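You operate a simulated robot arm through the tools that you are given. There is no shell and no other tool.

You run a simulated robot arm. Do the job below in one go: nothing can be reset, and whatever is moved stays where it is left.

JOB
Clear the lane jam and run the bottle into the lane before the gate.
Fine: widen the lane to the width on the feed table's card and reset before the start; stop the table after.

Only the result counts: the job must be done as asked and must still hold three seconds after the hand-in. Knocking over, shifting, dropping, spilling or breaking anything else fails it.

ROBOT AND FRAMES
A 7-joint arm with a two-finger parallel gripper, fixed in place. Base frame: the origin is at the foot of the arm, x ahead of it, y to its left, z up. Readings come in cm, degrees, newtons and seconds.
Its first joint turns from -166.0 to 166.0 degrees. Payload 3.43 kg.
The tool frame sits at the grasp point between the pads (the TCP): z along the fingers, y along the line on which they close. The tips reach 3.4 cm beyond it. Largest opening 12.8 cm; finger width 2.4, thickness 1.2; the body of the gripper, 4.8 by 13 cm, starts 9.6 cm behind the TCP.
Orientation is that of the tool frame in the base frame, as a unit quaternion [w, x, y, z]. With the fingers straight down and closing along the base's y, the tool's x points along the base's -x, its y along +y and its z along -z.

CONTROLS
- The arm moves only by the tool jog_arm. Its argument "targets" is a list of rows, each a list of 3 entries, a list of its own where there are three numbers: the shift along the tool's x, y, z in cm, then the turn, a rotation vector about the tool's x, y, z in degrees, then the gripper command, from -1 (fully open) to 1 (shut), values between in proportion. In form: [[[dx, dy, dz], [rx, ry, rz], grip], ...]. A call has 1 to 20 rows; each row is the pose to reach, as a shift and turn from the pose commanded when the call began, along the tool's axes at that moment. Rows are played at 5 a second. More than 5 cm and 8.6 degrees between two rows, or a gripper value outside its range, and nothing of the call is played. A pose out of reach is approached as far as the arm can. The call stops where the force on the tool passes 80 N (or 10 N more than at its start, if that is more) or the arm is blocked; 0.2 s more then pass. Each finger travels about 15.3 cm/s and halts on what it meets, pressing with about 31 N; the grip force reading is that of the motor and also rises with nothing between the fingers. The clock runs only during rows and for 0.2 s after the last one: add rows that repeat a pose to give the fingers time. The reply holds the time, the measured pose of the TCP, the force on the tool along the base axes, the opening and the grip force, in the units named above and with some noise, with the torque about the TCP (base axes, N m) and any sound that the robot's microphone picked up.
- Cameras (640 x 400 px; columns grow to the right, rows downward): "scene" is fixed at [39.64, 50.45, 126.31]; the picture's right is [0.02, -1.00, 0.00], its down [-0.61, -0.01, -0.79] and it looks along [0.79, 0.01, -0.61] (base axes); focal length 214 px, centre (320, 200). "wrist" rides on the gripper at [7.6, -1.1, -16] in the tool frame; the picture's right is [0.15, 0.99, 0.00], its down [-0.88, 0.13, -0.46] and it looks along [-0.45, 0.07, 0.89] (tool axes); focal length 234 px, centre (320, 200). There is no depth. A picture from a camera that has moved, and an enlarged one, comes with that camera's place and axes in the base frame and with its lens. The place of the scene camera against the robot may be out by one fixed shift of up to 1.2 cm in any direction.
- grab_frame(camera): a new picture of that camera. The clock stands still meanwhile.
- enlarge(camera, box): a new picture of the part [left, top, right, bottom] of that camera's present view, enlarged. The clock stands still meanwhile.
- finish_job(): hands the job in; it is judged then, once.

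Places have to be worked out from the pictures, the camera data and where the tool is seen. Open the gripper and draw the arm clear of the work before you hand the job in, unless the task says otherwise.

The tools are called after "Request:" as name(argument=value, ...) on one line, values as JSON. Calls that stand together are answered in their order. jog_arm: Moves the arm, as the interface text tells. Its arguments: {"type":"object","properties":{"targets":{"type":"array","items":{"type":"array"}}},"required":["targets"]} The other tools are called the same way: grab_frame (camera) takes a picture; enlarge (camera, box) takes an enlarged picture of a part of a camera's view; finish_job () hands the job in.

At the start:

```text
time: 0.0
position: [25.26, 45.45, 126.59]
tcp_rot: [-0.002, 0.0, 1.0, 0.0]
contact_force: [0.2, 0.2, 0.1]
wrist_torque: [-0.02, -0.02, -0.04]
gripper_width: 12.77
finger_force: 0.1
```

scene: 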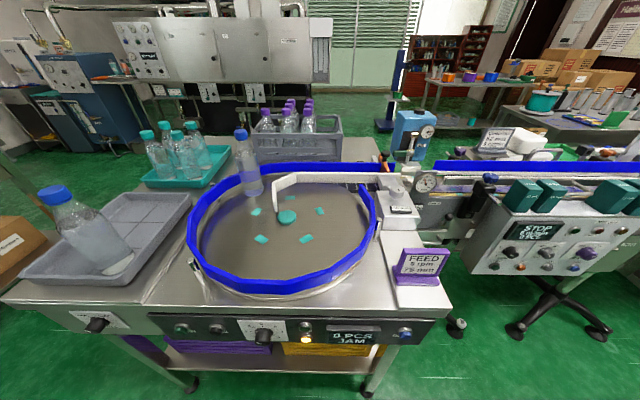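
wrist: 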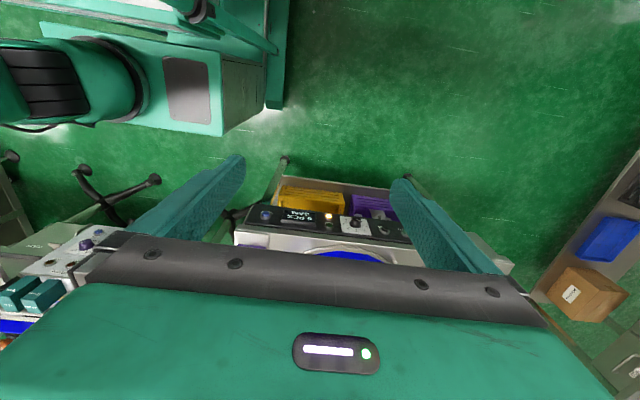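

I'll start by enlarging the parts of the scene view to read the card, panel and lane.

Request:
enlarge(camera="scene", box=[160, 120, 480, 320])

Request:
enlarge(camera="scene", box=[140, 290, 460, 380])

Request:
enlarge(camera="scene", box=[340, 90, 500, 190])

Request:
enlarge(camera="scene", box=[340, 160, 480, 300])

Request:
enlarge(camera="scene", box=[440, 120, 640, 280])

Request:
enlarge(camera="scene", box=[40, 310, 240, 350])

```text
2.00 times, centred on (320, 220) of scene
camera zoom: at [39.64, 50.45, 126.31], right [0.02, -1.0, 0.0], down [-0.61, -0.01, -0.79], along [0.79, 0.01, -0.61], focal length 429 px, centre (320, 160)
```

zoom: 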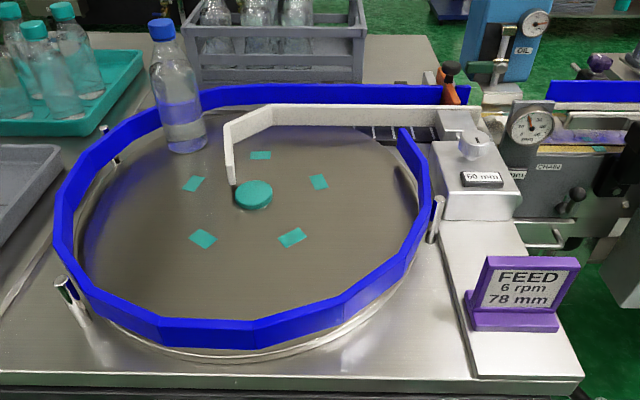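

```text
2.00 times, centred on (300, 335) of scene
camera zoom: at [39.64, 50.45, 126.31], right [0.02, -1.0, 0.0], down [-0.61, -0.01, -0.79], along [0.79, 0.01, -0.61], focal length 429 px, centre (360, -70)
```

zoom: 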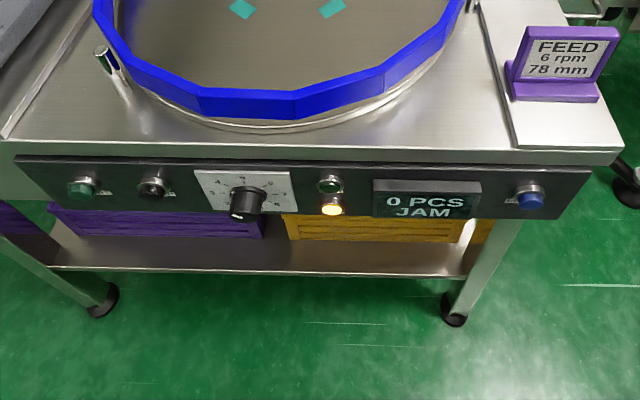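

```text
4.00 times, centred on (420, 140) of scene
camera zoom: at [39.64, 50.45, 126.31], right [0.02, -1.0, 0.0], down [-0.61, -0.01, -0.79], along [0.79, 0.01, -0.61], focal length 858 px, centre (-80, 440)
```

zoom: 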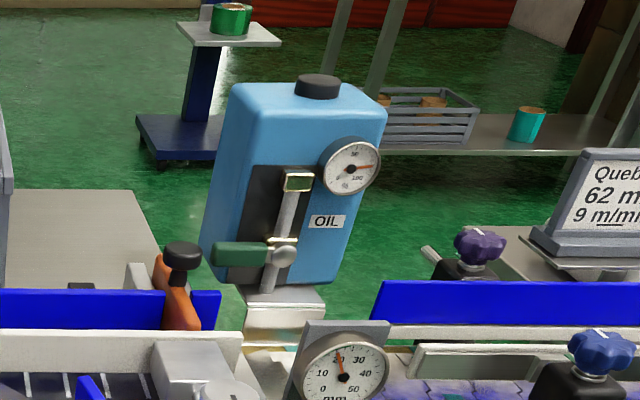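

```text
2.86 times, centred on (410, 230) of scene
camera zoom: at [39.64, 50.45, 126.31], right [0.02, -1.0, 0.0], down [-0.61, -0.01, -0.79], along [0.79, 0.01, -0.61], focal length 613 px, centre (63, 114)
```

zoom: 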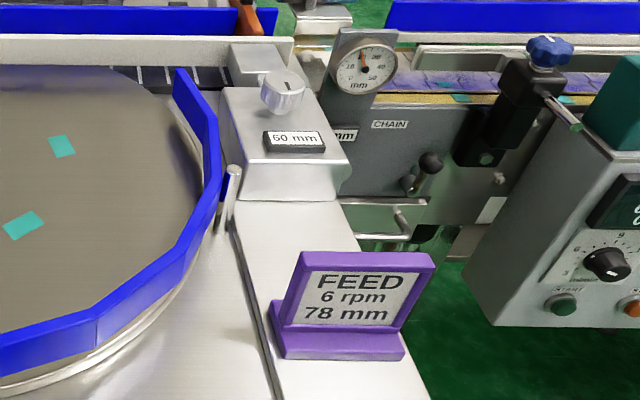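

```text
2.50 times, centred on (540, 200) of scene
camera zoom: at [39.64, 50.45, 126.31], right [0.02, -1.0, 0.0], down [-0.61, -0.01, -0.79], along [0.79, 0.01, -0.61], focal length 536 px, centre (-230, 200)
```

zoom: 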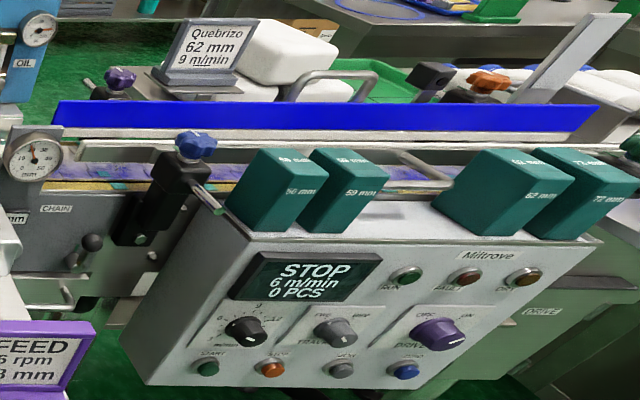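

```text
3.20 times, centred on (140, 330) of scene
camera zoom: at [39.64, 50.45, 126.31], right [0.02, -1.0, 0.0], down [-0.61, -0.01, -0.79], along [0.79, 0.01, -0.61], focal length 686 px, centre (896, -216)
```

zoom: 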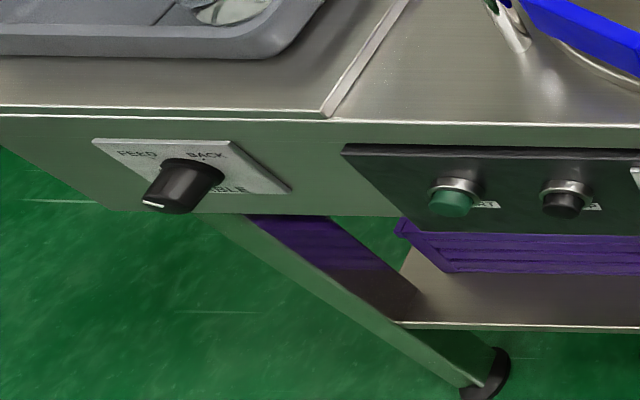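

The amber lamp triangulates to about (59, 53.5, 72), and the card asks for 6 rpm and 78 mm. I'll enlarge further to see the controls, the lane and the bottle in detail.

Request:
enlarge(camera="scene", box=[370, 165, 434, 205])

Request:
enlarge(camera="scene", box=[330, 150, 410, 200])

Request:
enlarge(camera="scene", box=[165, 310, 229, 350])

Request:
enlarge(camera="scene", box=[230, 312, 294, 352])

Request:
enlarge(camera="scene", box=[290, 312, 354, 352])

Request:
enlarge(camera="scene", box=[360, 312, 424, 352])

Request:
enlarge(camera="scene", box=[60, 302, 140, 352])

Request:
enlarge(camera="scene", box=[220, 120, 300, 230])

```text
10.00 times, centred on (402, 185) of scene
camera zoom: at [39.64, 50.45, 126.31], right [0.02, -1.0, 0.0], down [-0.61, -0.01, -0.79], along [0.79, 0.01, -0.61], focal length 2145 px, centre (-500, 350)
```

zoom: 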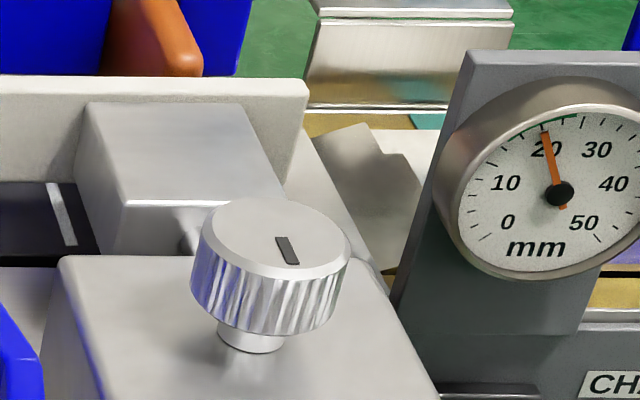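

```text
8.00 times, centred on (370, 175) of scene
camera zoom: at [39.64, 50.45, 126.31], right [0.02, -1.0, 0.0], down [-0.61, -0.01, -0.79], along [0.79, 0.01, -0.61], focal length 1716 px, centre (-80, 400)
```

zoom: 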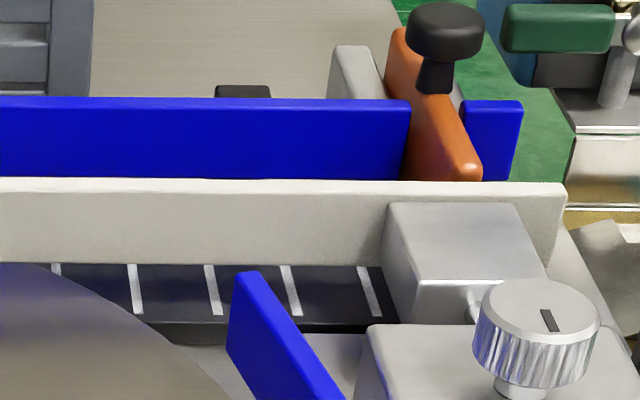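

```text
10.00 times, centred on (197, 330) of scene
camera zoom: at [39.64, 50.45, 126.31], right [0.02, -1.0, 0.0], down [-0.61, -0.01, -0.79], along [0.79, 0.01, -0.61], focal length 2145 px, centre (1550, -1100)
```

zoom: 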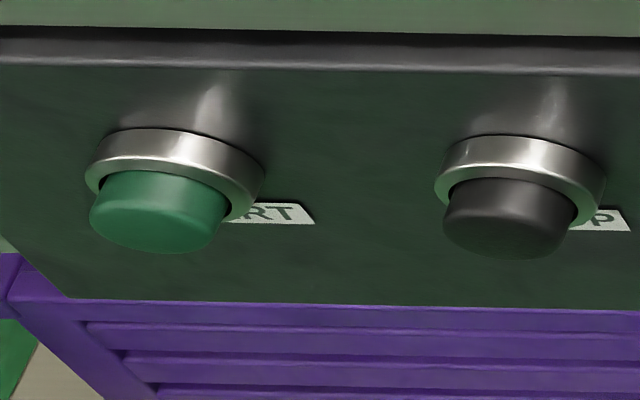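

```text
10.00 times, centred on (262, 332) of scene
camera zoom: at [39.64, 50.45, 126.31], right [0.02, -1.0, 0.0], down [-0.61, -0.01, -0.79], along [0.79, 0.01, -0.61], focal length 2145 px, centre (900, -1120)
```

zoom: 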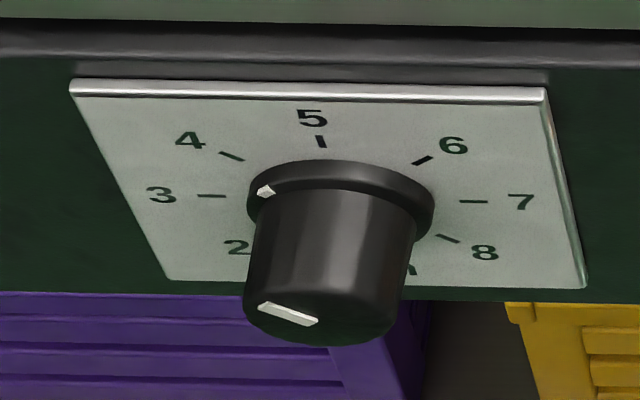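

```text
10.00 times, centred on (322, 332) of scene
camera zoom: at [39.64, 50.45, 126.31], right [0.02, -1.0, 0.0], down [-0.61, -0.01, -0.79], along [0.79, 0.01, -0.61], focal length 2145 px, centre (300, -1120)
```

zoom: 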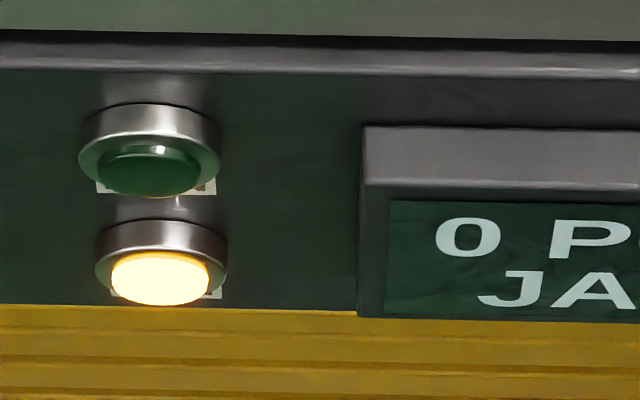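

```text
10.00 times, centred on (392, 332) of scene
camera zoom: at [39.64, 50.45, 126.31], right [0.02, -1.0, 0.0], down [-0.61, -0.01, -0.79], along [0.79, 0.01, -0.61], focal length 2145 px, centre (-400, -1120)
```

zoom: 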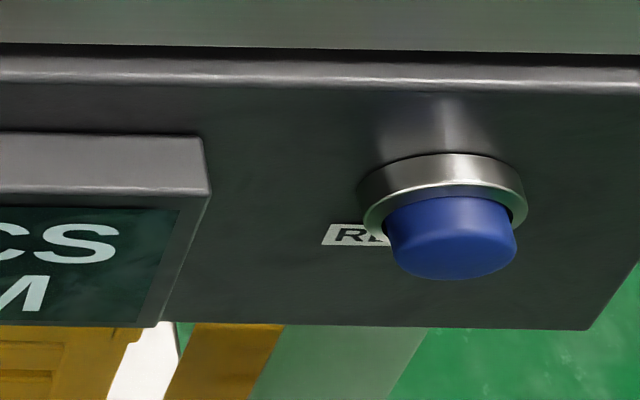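

```text
8.00 times, centred on (100, 327) of scene
camera zoom: at [39.64, 50.45, 126.31], right [0.02, -1.0, 0.0], down [-0.61, -0.01, -0.79], along [0.79, 0.01, -0.61], focal length 1716 px, centre (2080, -816)
```

zoom: 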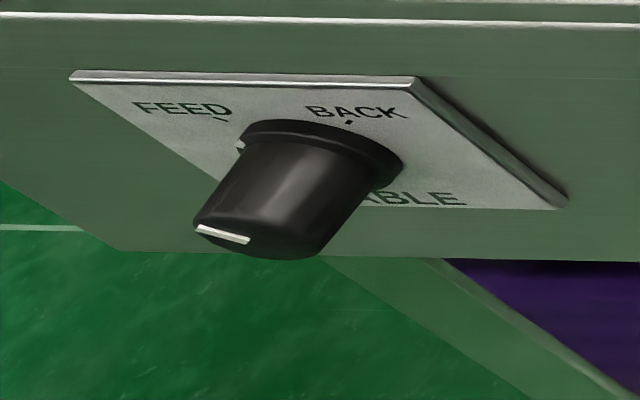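

```text
3.64 times, centred on (260, 175) of scene
camera zoom: at [39.64, 50.45, 126.31], right [0.02, -1.0, 0.0], down [-0.61, -0.01, -0.79], along [0.79, 0.01, -0.61], focal length 780 px, centre (538, 291)
```

zoom: 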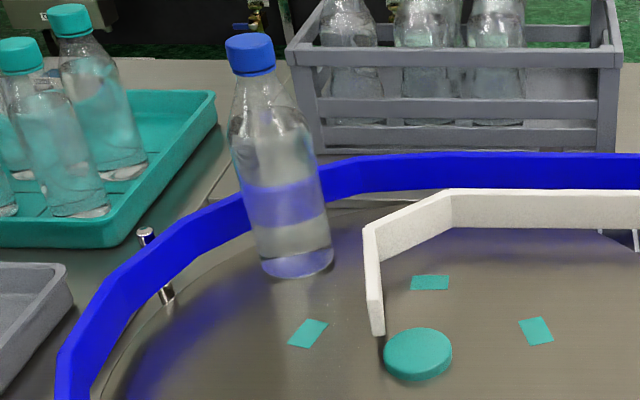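

The lane block carries a knurled knob (about 4.7 cm across) reading 60 mm, the card says 78 mm, the table selector seems to be on FEED, and RESET is the blue button at the right. I'll move the arm forward and high, to about (57, 30, 122), to get wrist views of the lane block.

Request:
jog_arm(targets=[[[-4, -2, 0.5], [0, 0, 0], -1], [[-8, -4, 1], [0, 0, 0], -1], [[-12, -6, 1.5], [0, 0, 0], -1], [[-16, -8, 2], [0, 0, 0], -1], [[-20, -10, 2.5], [0, 0, 0], -1], [[-24, -12, 3], [0, 0, 0], -1], [[-28, -14, 3.5], [0, 0, 0], -1], [[-32, -15, 4], [0, 0, 0], -1], [[-36, -16, 4], [0, 0, 0], -1], [[-36, -16, 4], [0, 0, 0], -1]])

Request:
grab_frame(camera="wrist")

Request:
grab_frame(camera="scene")

```text
time: 2.2
position: [60.16, 29.07, 123.33]
tcp_rot: [0.004, 0.0, 1.0, 0.002]
contact_force: [-0.4, -0.1, -0.3]
wrist_torque: [-0.03, 0.01, 0.01]
gripper_width: 12.81
finger_force: 0.1
```

```text
taken
camera wrist: at [52.43, 28.03, 139.23], right [-0.15, 0.99, 0.0], down [0.88, 0.13, 0.46], along [0.46, 0.07, -0.89], focal length 234 px, centre (320, 200)
```

wrist: 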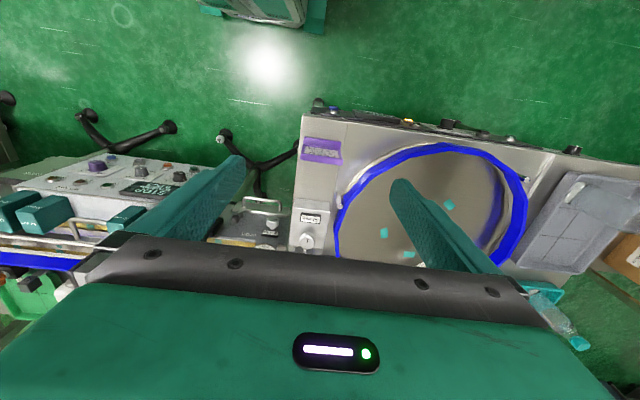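

```text
taken
```

scene: 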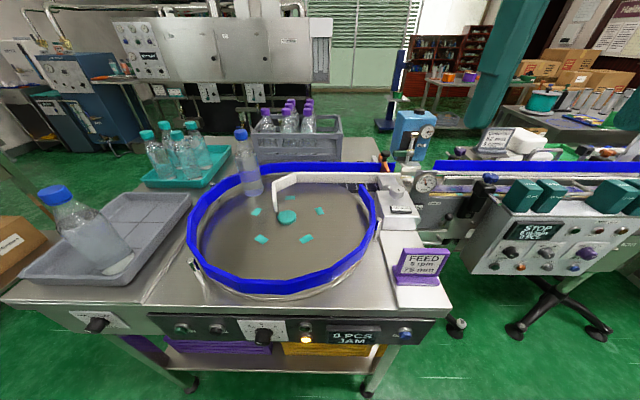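

The knob triangulates to about (87.7, 30.1, 93), within reach tool-down. I'll zoom in with the wrist camera.

Request:
enlarge(camera="wrist", box=[270, 190, 360, 250])

Request:
enlarge(camera="wrist", box=[290, 205, 330, 250])

Request:
enlarge(camera="wrist", box=[380, 110, 600, 180])

```text
6.67 times, centred on (315, 220) of wrist
camera zoom: at [52.43, 28.03, 139.23], right [-0.15, 0.99, 0.0], down [0.88, 0.13, 0.46], along [0.46, 0.07, -0.89], focal length 1561 px, centre (353, 67)
```

zoom: 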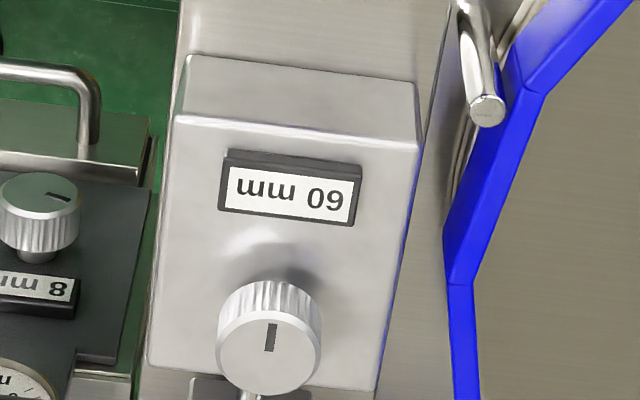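

```text
8.89 times, centred on (310, 228) of wrist
camera zoom: at [52.43, 28.03, 139.23], right [-0.15, 0.99, 0.0], down [0.88, 0.13, 0.46], along [0.46, 0.07, -0.89], focal length 2082 px, centre (409, -44)
```

zoom: 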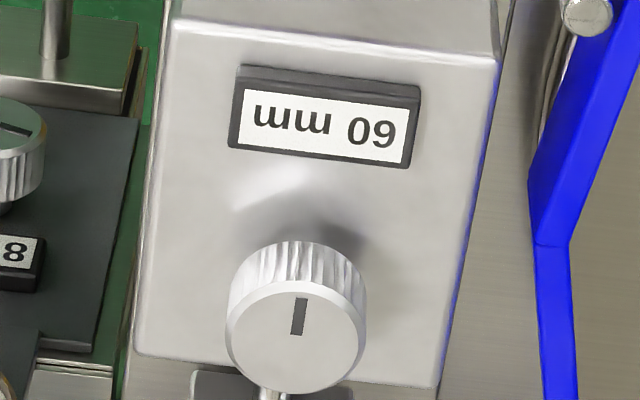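

```text
2.91 times, centred on (490, 145) of wrist
camera zoom: at [52.43, 28.03, 139.23], right [-0.15, 0.99, 0.0], down [0.88, 0.13, 0.46], along [0.46, 0.07, -0.89], focal length 681 px, centre (-174, 360)
```

zoom: 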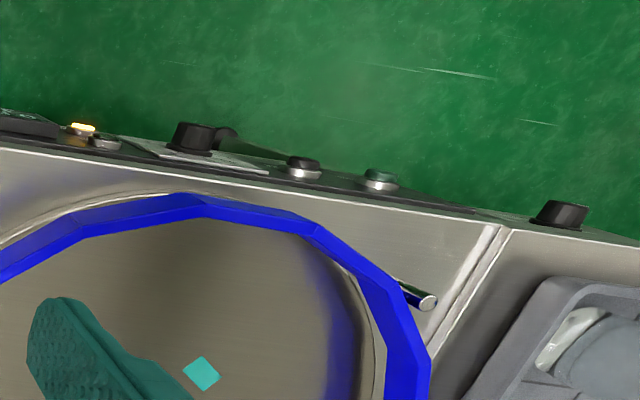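

The readout on the block says 60 mm and a neighbouring fixture has its own knob (8 mm) that I must not touch. I'll move further forward to see the small bracket, guide and lane around the knob.

Request:
jog_arm(targets=[[[-4, 0, 1], [0, 0, 0], -1], [[-8, 0.5, 2], [0, 0, 0], -1], [[-12, 1, 3], [0, 0, 0], -1], [[-14, 1, 4], [0, 0, 0], -1], [[-14, 1, 4], [0, 0, 0], -1]])

Request:
grab_frame(camera="wrist")

Request:
enlarge(camera="wrist", box=[260, 170, 356, 230])

```text
time: 3.4
position: [73.94, 30.38, 119.46]
tcp_rot: [0.005, 0.0, 1.0, 0.001]
contact_force: [1.1, -0.2, 0.2]
wrist_torque: [0.0, 0.03, 0.02]
gripper_width: 12.79
finger_force: 0.0
```

```text
taken
camera wrist: at [66.2, 29.22, 135.35], right [-0.15, 0.99, 0.0], down [0.88, 0.13, 0.46], along [0.46, 0.07, -0.89], focal length 234 px, centre (320, 200)
```

wrist: 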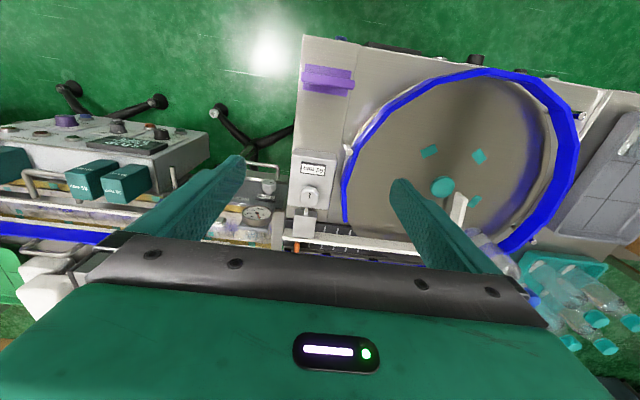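

```text
6.67 times, centred on (308, 200) of wrist
camera zoom: at [66.2, 29.22, 135.35], right [-0.15, 0.99, 0.0], down [0.88, 0.13, 0.46], along [0.46, 0.07, -0.89], focal length 1561 px, centre (400, 200)
```

zoom: 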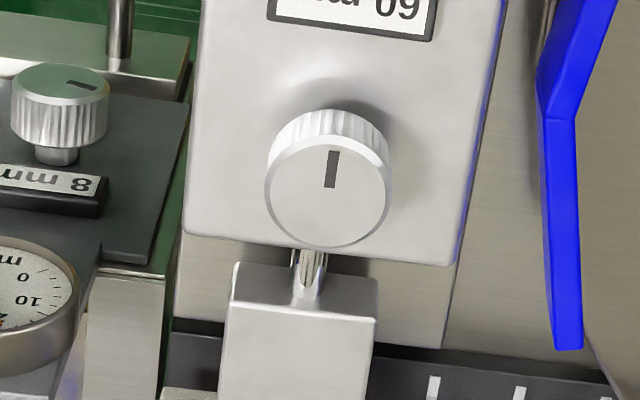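

The knob top is at about (87.7, 30.2, 93.5), 3.8 cm across, with the bracket front at x≈94. The measured pose lags the command a little, so I'll hold for a moment while setting a smaller finger opening.

Request:
jog_arm(targets=[[[0, 0, 0], [0, 0, 0], -0.1], [[0, 0, 0], [0, 0, 0], -0.1], [[0, 0, 0], [0, 0, 0], -0.1]])

```text
time: 4.2
position: [73.89, 30.34, 119.55]
tcp_rot: [0.005, 0.0, 1.0, 0.001]
contact_force: [-0.4, -0.1, 0.8]
wrist_torque: [0.04, -0.01, 0.02]
gripper_width: 7.04
finger_force: 0.0
```

The opening is 7.0 cm and the pose is steady. Next I'll move above the knob, aiming at roughly (87, 30, 105), and look again.

Request:
jog_arm(targets=[[[-4, 0, 3], [0, 0, 0], -0.1], [[-8, 0, 6], [0, 0, 0], -0.1], [[-11, 0, 10], [0, 0, 0], -0.1], [[-14, 0, 13], [0, 0, 0], -0.1], [[-14, 0, 14], [0, 0, 0], -0.1], [[-14, 0, 14], [0, 0, 0], -0.1]])

Request:
grab_frame(camera="wrist")

Request:
enlarge(camera="scene", box=[350, 130, 446, 190])

```text
time: 5.6
position: [88.11, 30.24, 105.57]
tcp_rot: [0.004, 0.0, 1.0, 0.0]
contact_force: [-0.1, -0.1, -0.1]
wrist_torque: [0.01, 0.02, -0.02]
gripper_width: 7.05
finger_force: 0.0
```

```text
taken
camera wrist: at [80.39, 29.15, 121.58], right [-0.15, 0.99, 0.0], down [0.88, 0.13, 0.46], along [0.46, 0.07, -0.89], focal length 234 px, centre (320, 200)
```

wrist: 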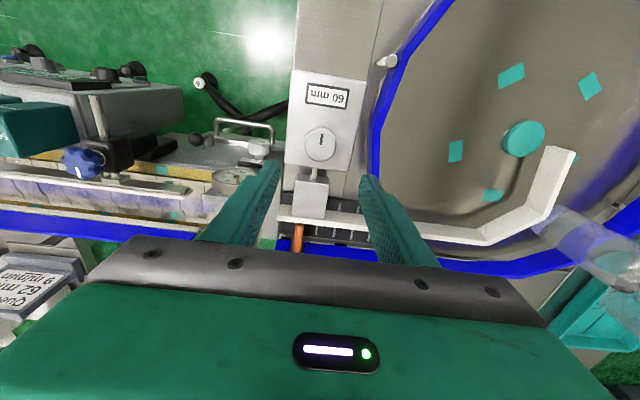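

```text
6.67 times, centred on (398, 160) of scene
camera zoom: at [39.64, 50.45, 126.31], right [0.02, -1.0, 0.0], down [-0.61, -0.01, -0.79], along [0.79, 0.01, -0.61], focal length 1430 px, centre (-200, 467)
```

zoom: 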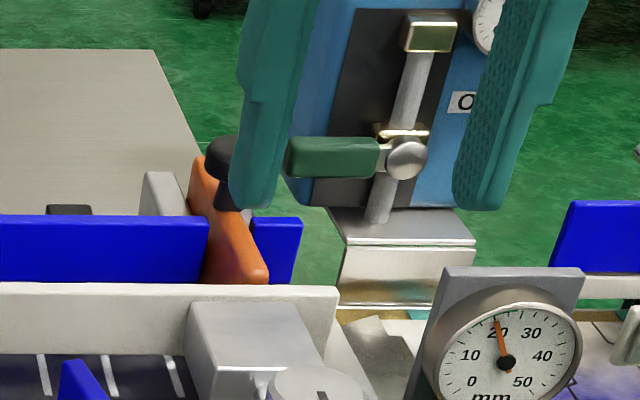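

I'll zoom the wrist view on the knob to fix its centre and height.

Request:
enlarge(camera="wrist", box=[272, 110, 368, 170])

Request:
enlarge(camera="wrist", box=[200, 150, 440, 300])

```text
6.67 times, centred on (320, 140) of wrist
camera zoom: at [80.39, 29.15, 121.58], right [-0.15, 0.99, 0.0], down [0.88, 0.13, 0.46], along [0.46, 0.07, -0.89], focal length 1561 px, centre (320, 600)
```

zoom: 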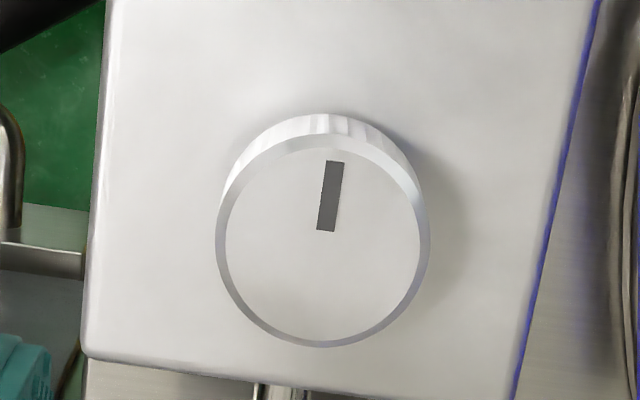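

```text
2.67 times, centred on (320, 225) of wrist
camera zoom: at [80.39, 29.15, 121.58], right [-0.15, 0.99, 0.0], down [0.88, 0.13, 0.46], along [0.46, 0.07, -0.89], focal length 624 px, centre (320, 133)
```

zoom: 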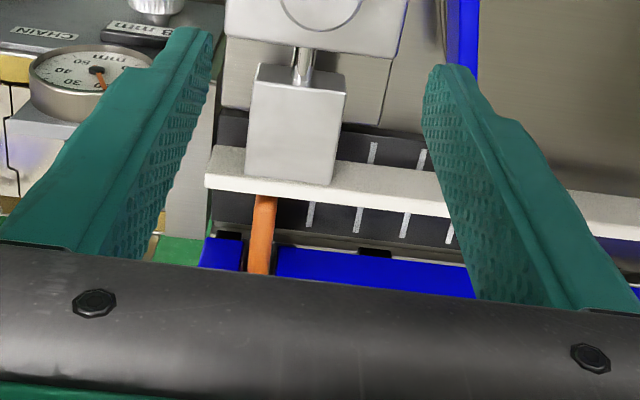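

The knob top comes out at about (87.5, 30.3, 93.9). I'll centre on it and come down to just above it first.

Request:
jog_arm(targets=[[[0.6, 0.05, 2], [0, 0, 0], -0.1], [[0.6, 0.05, 5], [0, 0, 0], -0.1], [[0.6, 0.05, 7], [0, 0, 0], -0.1], [[0.6, 0.05, 7], [0, 0, 0], -0.1]])

Request:
enlarge(camera="wrist", box=[240, 110, 400, 210])

Request:
enlarge(camera="scene", box=[360, 150, 440, 200])

```text
time: 6.6
position: [87.57, 30.42, 98.54]
tcp_rot: [0.004, -0.001, 1.0, 0.001]
contact_force: [-0.2, -0.2, -0.3]
wrist_torque: [0.04, -0.01, 0.03]
gripper_width: 7.06
finger_force: 0.0
```

```text
4.00 times, centred on (320, 160) of wrist
camera zoom: at [79.8, 29.42, 114.44], right [-0.15, 0.99, 0.0], down [0.88, 0.13, 0.46], along [0.46, 0.07, -0.89], focal length 937 px, centre (320, 360)
```

zoom: 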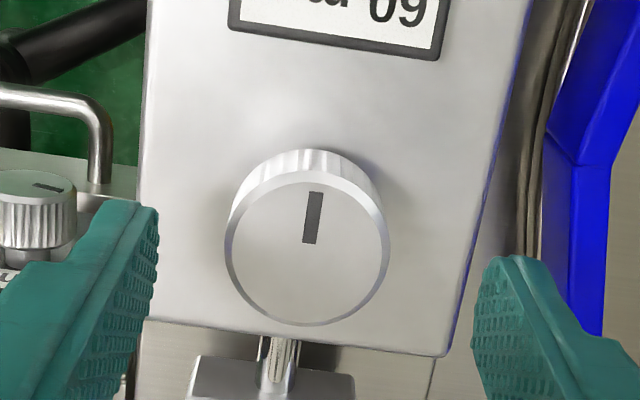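

```text
8.00 times, centred on (400, 175) of scene
camera zoom: at [39.64, 50.45, 126.31], right [0.02, -1.0, 0.0], down [-0.61, -0.01, -0.79], along [0.79, 0.01, -0.61], focal length 1716 px, centre (-320, 400)
```

zoom: 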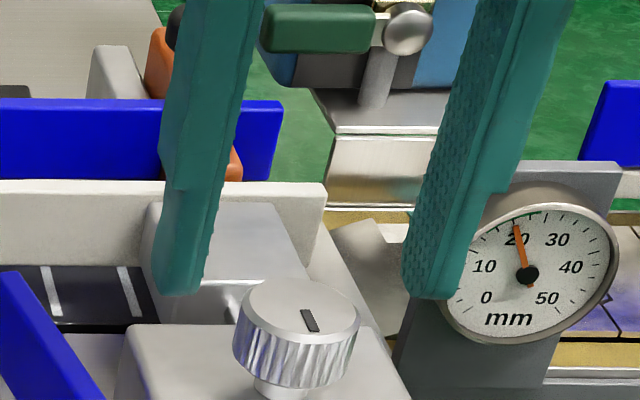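

The fingers straddle the knob, with the TCP at (87.6, 30.4) against a knob at (87.6, 30.3). Now I'll lower to z≈95.2 and close on the knob.

Request:
jog_arm(targets=[[[0, -0.1, 1.7], [0, 0, 0], -0.1], [[0, -0.1, 3.3], [0, 0, 0], -0.1], [[0, -0.1, 3.3], [0, 0, 0], -0.1], [[0, -0.1, 3.3], [0, 0, 0], 0.3], [[0, -0.1, 3.3], [0, 0, 0], 0.6], [[0, -0.1, 3.3], [0, 0, 0], 0.6], [[0, -0.1, 3.3], [0, 0, 0], 0.6]])

Request:
enlarge(camera="scene", box=[360, 150, 440, 200])

Request:
enlarge(camera="wrist", box=[240, 90, 400, 210])

```text
time: 8.2
position: [87.57, 30.18, 95.3]
tcp_rot: [0.003, 0.001, 1.0, 0.0]
contact_force: [-3.2, -18.2, -0.7]
wrist_torque: [-0.62, 0.33, 0.03]
gripper_width: 3.78
finger_force: 44.9
```

```text
8.00 times, centred on (400, 175) of scene
camera zoom: at [39.64, 50.45, 126.31], right [0.02, -1.0, 0.0], down [-0.61, -0.01, -0.79], along [0.79, 0.01, -0.61], focal length 1716 px, centre (-320, 400)
```

zoom: 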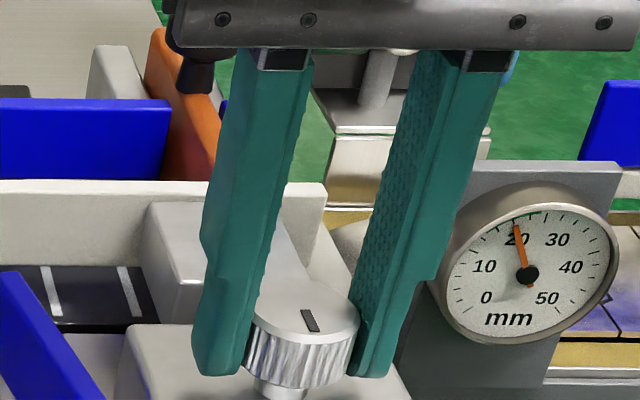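

```text
3.33 times, centred on (320, 150) of wrist
camera zoom: at [79.86, 29.15, 111.19], right [-0.14, 0.99, 0.0], down [0.88, 0.13, 0.46], along [0.46, 0.07, -0.89], focal length 781 px, centre (320, 367)
```

zoom: 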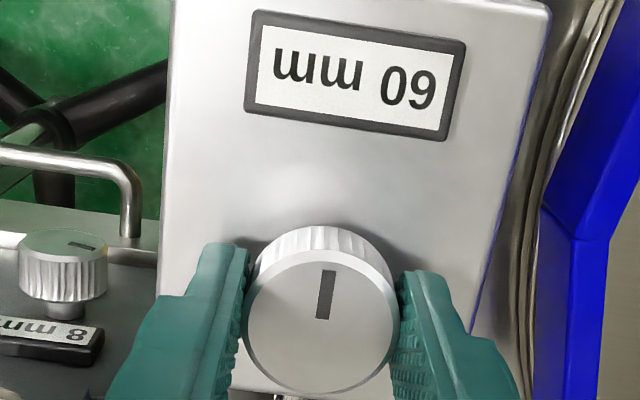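

The knob is gripped (3.78 cm) with about 18 N sideways, so I'll ease the tool 0.15 cm toward -y. Then I'll twist 16° clockwise seen from above, and read the display.

Request:
jog_arm(targets=[[[0, -0.12, 0], [0, 0, 0], 0.6], [[0, -0.12, 0], [0, 0, 4], 0.6], [[0, -0.12, 0], [0, 0, 8], 0.6], [[0, -0.12, 0], [0, 0, 12], 0.6], [[0, -0.12, 0], [0, 0, 16], 0.6], [[0, -0.12, 0], [0, 0, 16], 0.6]])

Request:
enlarge(camera="wrist", box=[240, 90, 400, 210])

Request:
enlarge(camera="scene", box=[360, 150, 440, 200])

```text
time: 9.6
position: [87.58, 30.17, 95.4]
tcp_rot: [0.003, 0.14, 0.99, 0.001]
contact_force: [-7.1, -14.7, -8.2]
wrist_torque: [-0.58, -0.58, 0.04]
gripper_width: 3.76
finger_force: 45.2
```

```text
3.33 times, centred on (320, 150) of wrist
camera zoom: at [79.84, 31.24, 111.19], right [0.13, 0.99, 0.0], down [0.88, -0.12, 0.46], along [0.46, -0.06, -0.89], focal length 781 px, centre (320, 367)
```

zoom: 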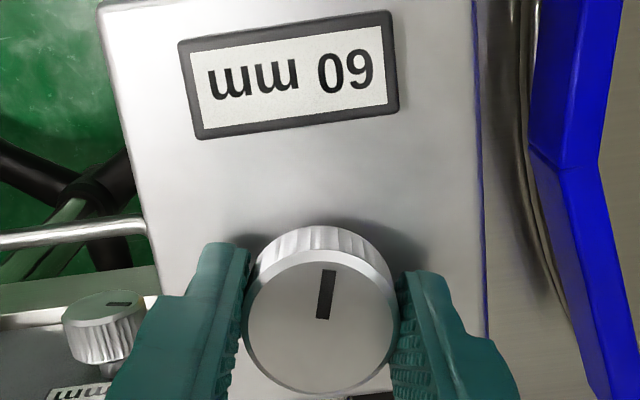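

```text
8.00 times, centred on (400, 175) of scene
camera zoom: at [39.64, 50.45, 126.31], right [0.02, -1.0, 0.0], down [-0.61, -0.01, -0.79], along [0.79, 0.01, -0.61], focal length 1716 px, centre (-320, 400)
```

zoom: 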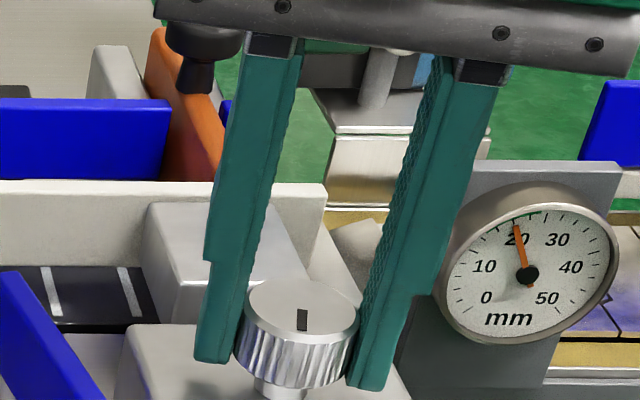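

Turning works but 16° hasn't changed the reading yet. I'll continue clockwise another 48° and re-read.

Request:
jog_arm(targets=[[[0, -0.1, 0], [0, 0, 6], 0.6], [[0, -0.1, 0], [0, 0, 12], 0.6], [[0, -0.1, 0], [0, 0, 18], 0.6], [[0, -0.1, 0], [0, 0, 24], 0.6], [[0, -0.1, 0], [0, 0, 30], 0.6], [[0, -0.1, 0], [0, 0, 36], 0.6], [[0, -0.1, 0], [0, 0, 42], 0.6], [[0, -0.1, 0], [0, 0, 48], 0.6], [[0, -0.1, 0], [0, 0, 48], 0.6]])

Request:
enlarge(camera="wrist", box=[160, 60, 480, 260])

Request:
enlarge(camera="scene", box=[360, 160, 440, 210])

```text
time: 11.6
position: [87.46, 30.18, 95.34]
tcp_rot: [0.005, 0.531, 0.847, 0.003]
contact_force: [-5.2, -5.4, 1.3]
wrist_torque: [-0.17, 0.87, 0.0]
gripper_width: 3.79
finger_force: 45.0
```

```text
2.00 times, centred on (320, 160) of wrist
camera zoom: at [83.04, 36.48, 111.23], right [0.83, 0.56, 0.01], down [0.5, -0.74, 0.46], along [0.27, -0.38, -0.89], focal length 468 px, centre (320, 280)
```

zoom: 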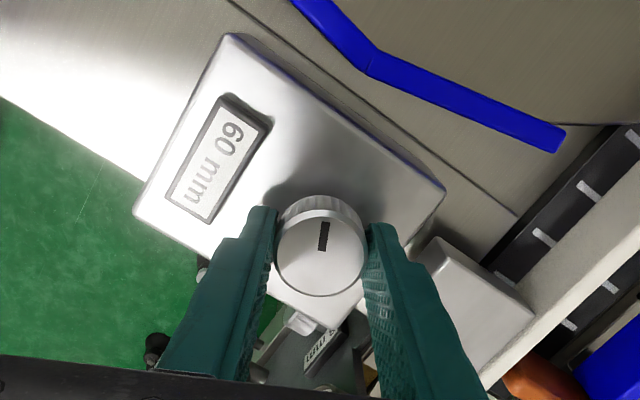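

```text
8.00 times, centred on (400, 185) of scene
camera zoom: at [39.64, 50.45, 126.31], right [0.02, -1.0, 0.0], down [-0.61, -0.01, -0.79], along [0.79, 0.01, -0.61], focal length 1716 px, centre (-320, 320)
```

zoom: 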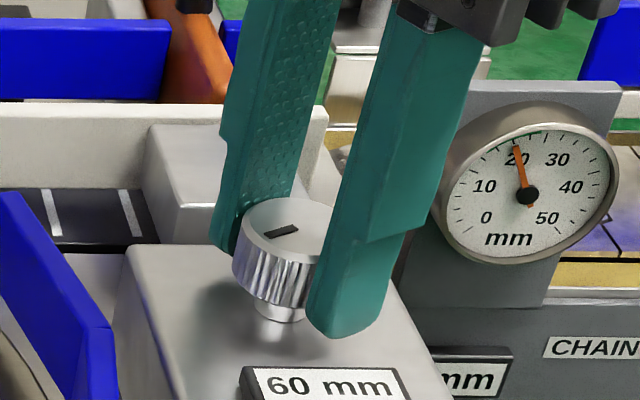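

After 64° clockwise the readout still says 60. I'll compare the bracket position and readout closely before deciding the direction.

Request:
enlarge(camera="scene", box=[330, 150, 410, 200])

Request:
enlarge(camera="wrist", box=[360, 150, 460, 230])

Request:
enlarge(camera="scene", box=[384, 196, 416, 216])

```text
8.00 times, centred on (370, 175) of scene
camera zoom: at [39.64, 50.45, 126.31], right [0.02, -1.0, 0.0], down [-0.61, -0.01, -0.79], along [0.79, 0.01, -0.61], focal length 1716 px, centre (-80, 400)
```

zoom: 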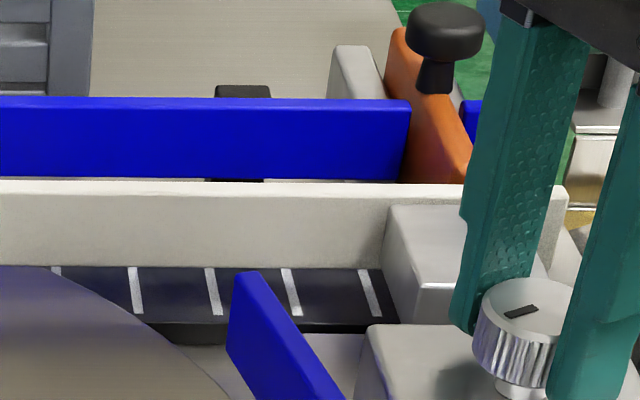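

```text
5.00 times, centred on (410, 190) of wrist
camera zoom: at [83.04, 36.48, 111.23], right [0.83, 0.56, 0.01], down [0.5, -0.74, 0.46], along [0.27, -0.38, -0.89], focal length 1171 px, centre (-130, 250)
```

zoom: 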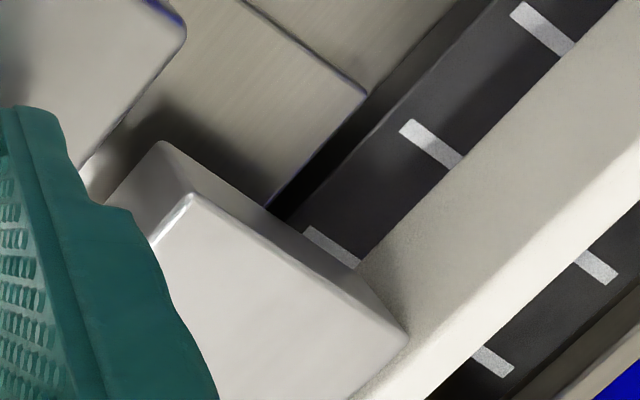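

```text
16.00 times, centred on (400, 206) of scene
camera zoom: at [39.64, 50.45, 126.31], right [0.02, -1.0, 0.0], down [-0.61, -0.01, -0.79], along [0.79, 0.01, -0.61], focal length 3432 px, centre (-960, 104)
```

zoom: 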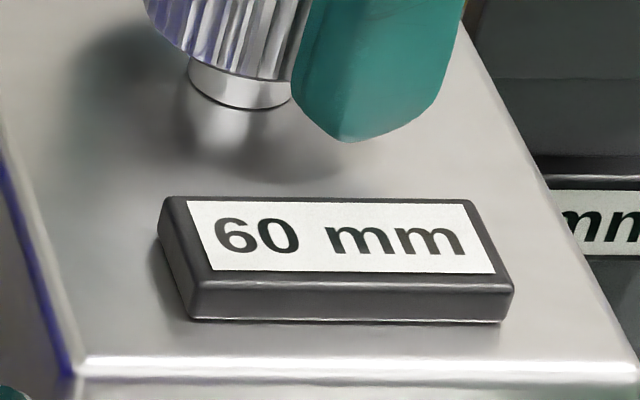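

The guide seems to have shifted toward -x by 2–3 mm (a gap strip now shows under the blue rail), so clockwise looks like the widening direction even though the readout is still 60. I'll turn a further 40° and re-measure.

Request:
jog_arm(targets=[[[0, 0, 0], [0, 0, 7], 0.6], [[0, 0, 0], [0, 0, 14], 0.6], [[0, 0, 0], [0, 0, 21], 0.6], [[0, 0, 0], [0, 0, 28], 0.6], [[0, 0, 0], [0, 0, 35], 0.6], [[0, 0, 0], [0, 0, 40], 0.6], [[0, 0, 0], [0, 0, 40], 0.6]])

Request:
enlarge(camera="scene", box=[330, 150, 410, 200])

Request:
enlarge(camera="scene", box=[376, 176, 424, 216])

Request:
grab_frame(camera="wrist")

```text
time: 13.2
position: [87.37, 30.14, 95.22]
tcp_rot: [0.001, 0.788, 0.616, 0.003]
contact_force: [-30.2, -20.2, -14.4]
wrist_torque: [-0.33, 0.79, 0.04]
gripper_width: 3.79
finger_force: 45.6
```

```text
8.00 times, centred on (370, 175) of scene
camera zoom: at [39.64, 50.45, 126.31], right [0.02, -1.0, 0.0], down [-0.61, -0.01, -0.79], along [0.79, 0.01, -0.61], focal length 1716 px, centre (-80, 400)
```

zoom: 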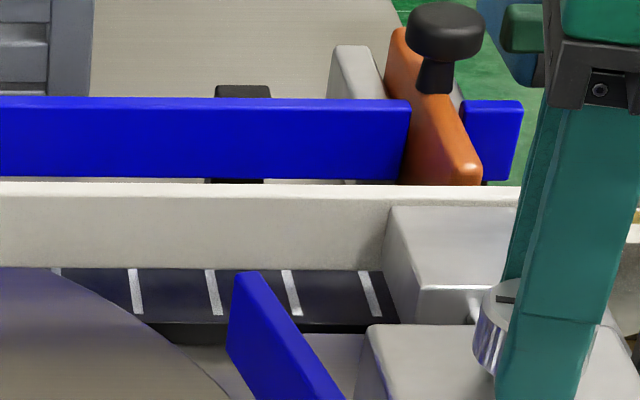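

```text
10.00 times, centred on (400, 196) of scene
camera zoom: at [39.64, 50.45, 126.31], right [0.02, -1.0, 0.0], down [-0.61, -0.01, -0.79], along [0.79, 0.01, -0.61], focal length 2145 px, centre (-480, 240)
```

zoom: 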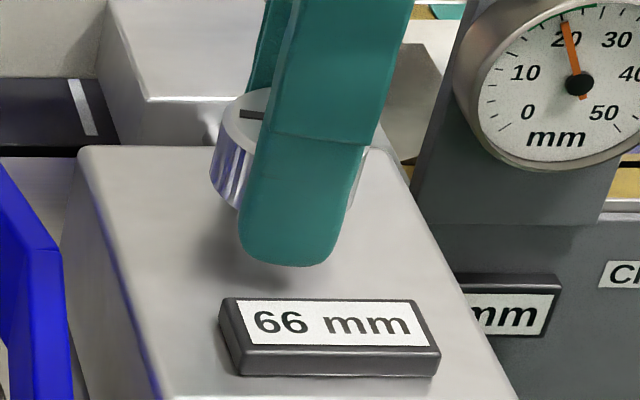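

```text
taken
camera wrist: at [88.13, 37.82, 111.26], right [1.0, -0.1, 0.01], down [-0.09, -0.89, 0.46], along [-0.04, -0.45, -0.89], focal length 234 px, centre (320, 200)
```

wrist: 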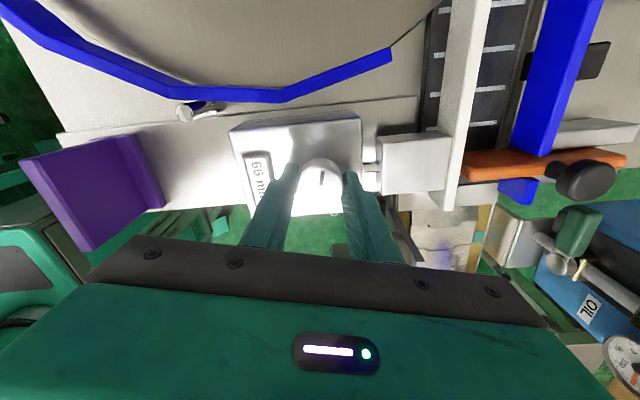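

The readout jumped to 66 mm, so clockwise widens and it evidently shows 6 mm steps. I'll relieve the side force a bit and turn on clockwise.

Request:
jog_arm(targets=[[[-0.14, -0.17, 0], [0, 0, 0], 0.6], [[-0.14, -0.17, 0], [0, 0, 7], 0.6], [[-0.14, -0.17, 0], [0, 0, 14], 0.6], [[-0.14, -0.17, 0], [0, 0, 20], 0.6], [[-0.14, -0.17, 0], [0, 0, 20], 0.6]])

Request:
enlarge(camera="scene", box=[330, 150, 410, 200])

Request:
enlarge(camera="scene", box=[376, 176, 424, 216])

Request:
enlarge(camera="wrist", box=[210, 120, 530, 240])

```text
time: 14.4
position: [87.5, 30.21, 95.33]
tcp_rot: [0.001, 0.883, 0.469, 0.004]
contact_force: [-13.9, -10.7, -21.4]
wrist_torque: [-0.03, 0.8, 0.0]
gripper_width: 3.78
finger_force: 45.0
```

```text
8.00 times, centred on (370, 175) of scene
camera zoom: at [39.64, 50.45, 126.31], right [0.02, -1.0, 0.0], down [-0.61, -0.01, -0.79], along [0.79, 0.01, -0.61], focal length 1716 px, centre (-80, 400)
```

zoom: 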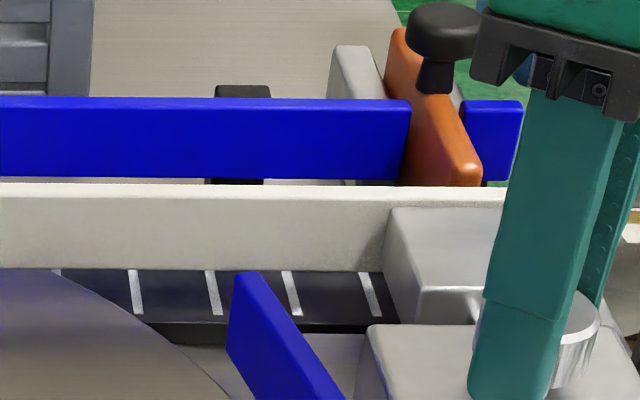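

```text
10.00 times, centred on (400, 196) of scene
camera zoom: at [39.64, 50.45, 126.31], right [0.02, -1.0, 0.0], down [-0.61, -0.01, -0.79], along [0.79, 0.01, -0.61], focal length 2145 px, centre (-480, 240)
```

zoom: 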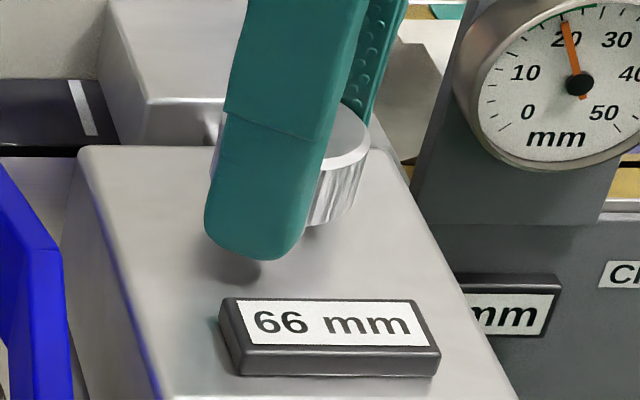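

```text
2.00 times, centred on (370, 180) of wrist
camera zoom: at [90.64, 37.12, 111.3], right [0.9, -0.43, 0.01], down [-0.39, -0.8, 0.45], along [-0.19, -0.41, -0.89], focal length 468 px, centre (220, 240)
```

zoom: 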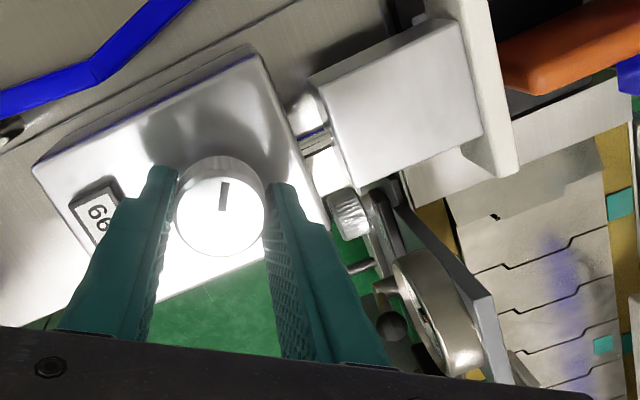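

Still 66 mm at 124° total, with all tracking well. I'll continue another 36° clockwise.

Request:
jog_arm(targets=[[[0, 0, 0], [0, 0, 7], 0.6], [[0, 0, 0], [0, 0, 14], 0.6], [[0, 0, 0], [0, 0, 21], 0.6], [[0, 0, 0], [0, 0, 28], 0.6], [[0, 0, 0], [0, 0, 36], 0.6], [[0, 0, 0], [0, 0, 36], 0.6]])

Request:
enlarge(camera="scene", box=[330, 150, 410, 200])

Request:
enlarge(camera="scene", box=[376, 176, 424, 216])

```text
time: 15.8
position: [87.53, 30.18, 95.38]
tcp_rot: [0.001, 0.985, 0.173, 0.003]
contact_force: [-22.6, -12.5, -23.5]
wrist_torque: [-0.06, 0.68, -0.04]
gripper_width: 3.78
finger_force: 44.8
```

```text
8.00 times, centred on (370, 175) of scene
camera zoom: at [39.64, 50.45, 126.31], right [0.02, -1.0, 0.0], down [-0.61, -0.01, -0.79], along [0.79, 0.01, -0.61], focal length 1716 px, centre (-80, 400)
```

zoom: 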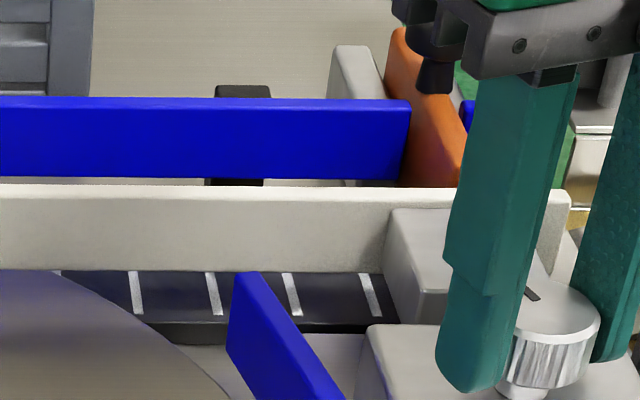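

```text
10.00 times, centred on (400, 196) of scene
camera zoom: at [39.64, 50.45, 126.31], right [0.02, -1.0, 0.0], down [-0.61, -0.01, -0.79], along [0.79, 0.01, -0.61], focal length 2145 px, centre (-480, 240)
```

zoom: 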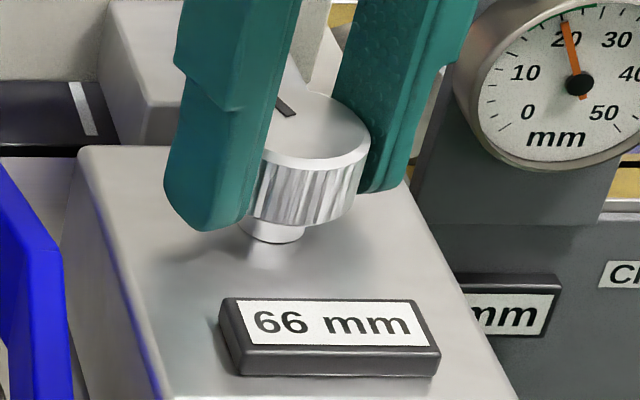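

Still 66 mm at 160° with the wrist following freely; the guide keeps shifting steadily. I'll go another 40°.

Request:
jog_arm(targets=[[[0, 0.1, 0], [0, 0, 7], 0.6], [[0, 0.1, 0], [0, 0, 14], 0.6], [[0, 0.1, 0], [0, 0, 21], 0.6], [[0, 0.1, 0], [0, 0, 28], 0.6], [[0, 0.1, 0], [0, 0, 35], 0.6], [[0, 0.1, 0], [0, 0, 40], 0.6], [[0, 0.1, 0], [0, 0, 40], 0.6]])

Request:
enlarge(camera="scene", box=[330, 150, 410, 200])

Request:
enlarge(camera="scene", box=[376, 176, 424, 216])

```text
time: 17.4
position: [87.58, 30.06, 95.48]
tcp_rot: [-0.001, 0.985, -0.174, 0.005]
contact_force: [-10.1, 6.3, -16.6]
wrist_torque: [-0.31, -0.21, -0.04]
gripper_width: 3.77
finger_force: 45.1
```

```text
8.00 times, centred on (370, 175) of scene
camera zoom: at [39.64, 50.45, 126.31], right [0.02, -1.0, 0.0], down [-0.61, -0.01, -0.79], along [0.79, 0.01, -0.61], focal length 1716 px, centre (-80, 400)
```

zoom: 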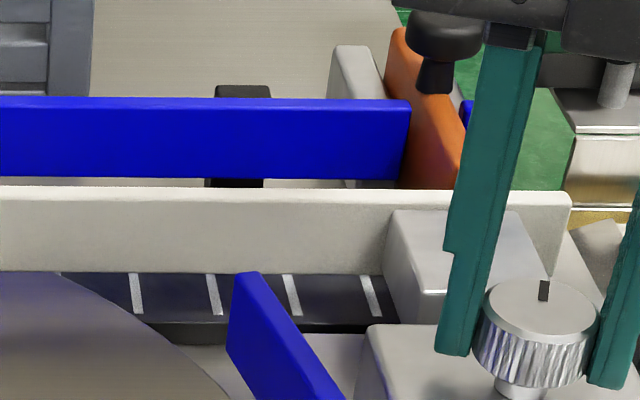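

```text
10.00 times, centred on (400, 196) of scene
camera zoom: at [39.64, 50.45, 126.31], right [0.02, -1.0, 0.0], down [-0.61, -0.01, -0.79], along [0.79, 0.01, -0.61], focal length 2145 px, centre (-480, 240)
```

zoom: 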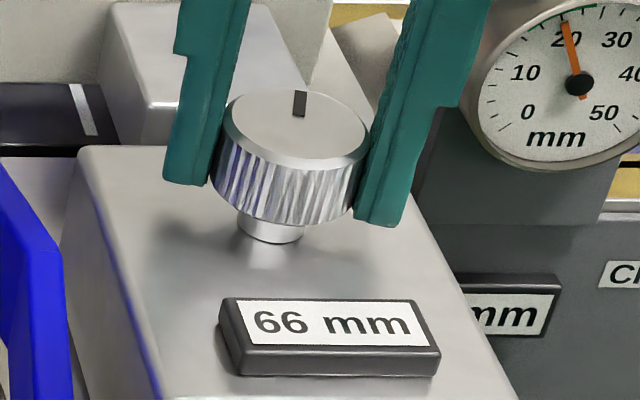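

At 200° still 66 mm, mark direction matching. I'll go on in smaller increments to find where it changes to 72, which gives me the mm-per-degree rate.

Request:
jog_arm(targets=[[[0, 0, 0], [0, 0, 5], 0.6], [[0, 0, 0], [0, 0, 10], 0.6], [[0, 0, 0], [0, 0, 15], 0.6], [[0, 0, 0], [0, 0, 20], 0.6], [[0, 0, 0], [0, 0, 20], 0.6]])

Request:
enlarge(camera="scene", box=[376, 176, 424, 216])

```text
time: 18.6
position: [87.95, 31.85, 98.73]
tcp_rot: [-0.001, 0.942, -0.335, 0.004]
contact_force: [0.8, -0.4, 0.3]
wrist_torque: [0.11, 0.04, -0.01]
gripper_width: 2.57
finger_force: 0.1
out of reach, approached as far as the arm can: row 2, 3, 4, 5
```

```text
10.00 times, centred on (400, 196) of scene
camera zoom: at [39.64, 50.45, 126.31], right [0.02, -1.0, 0.0], down [-0.61, -0.01, -0.79], along [0.79, 0.01, -0.61], focal length 2145 px, centre (-480, 240)
```

zoom: 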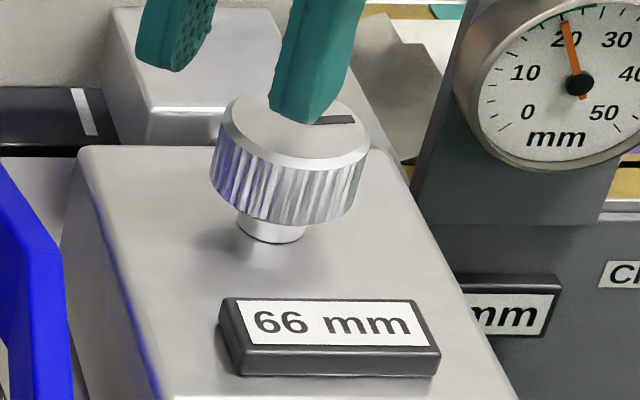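

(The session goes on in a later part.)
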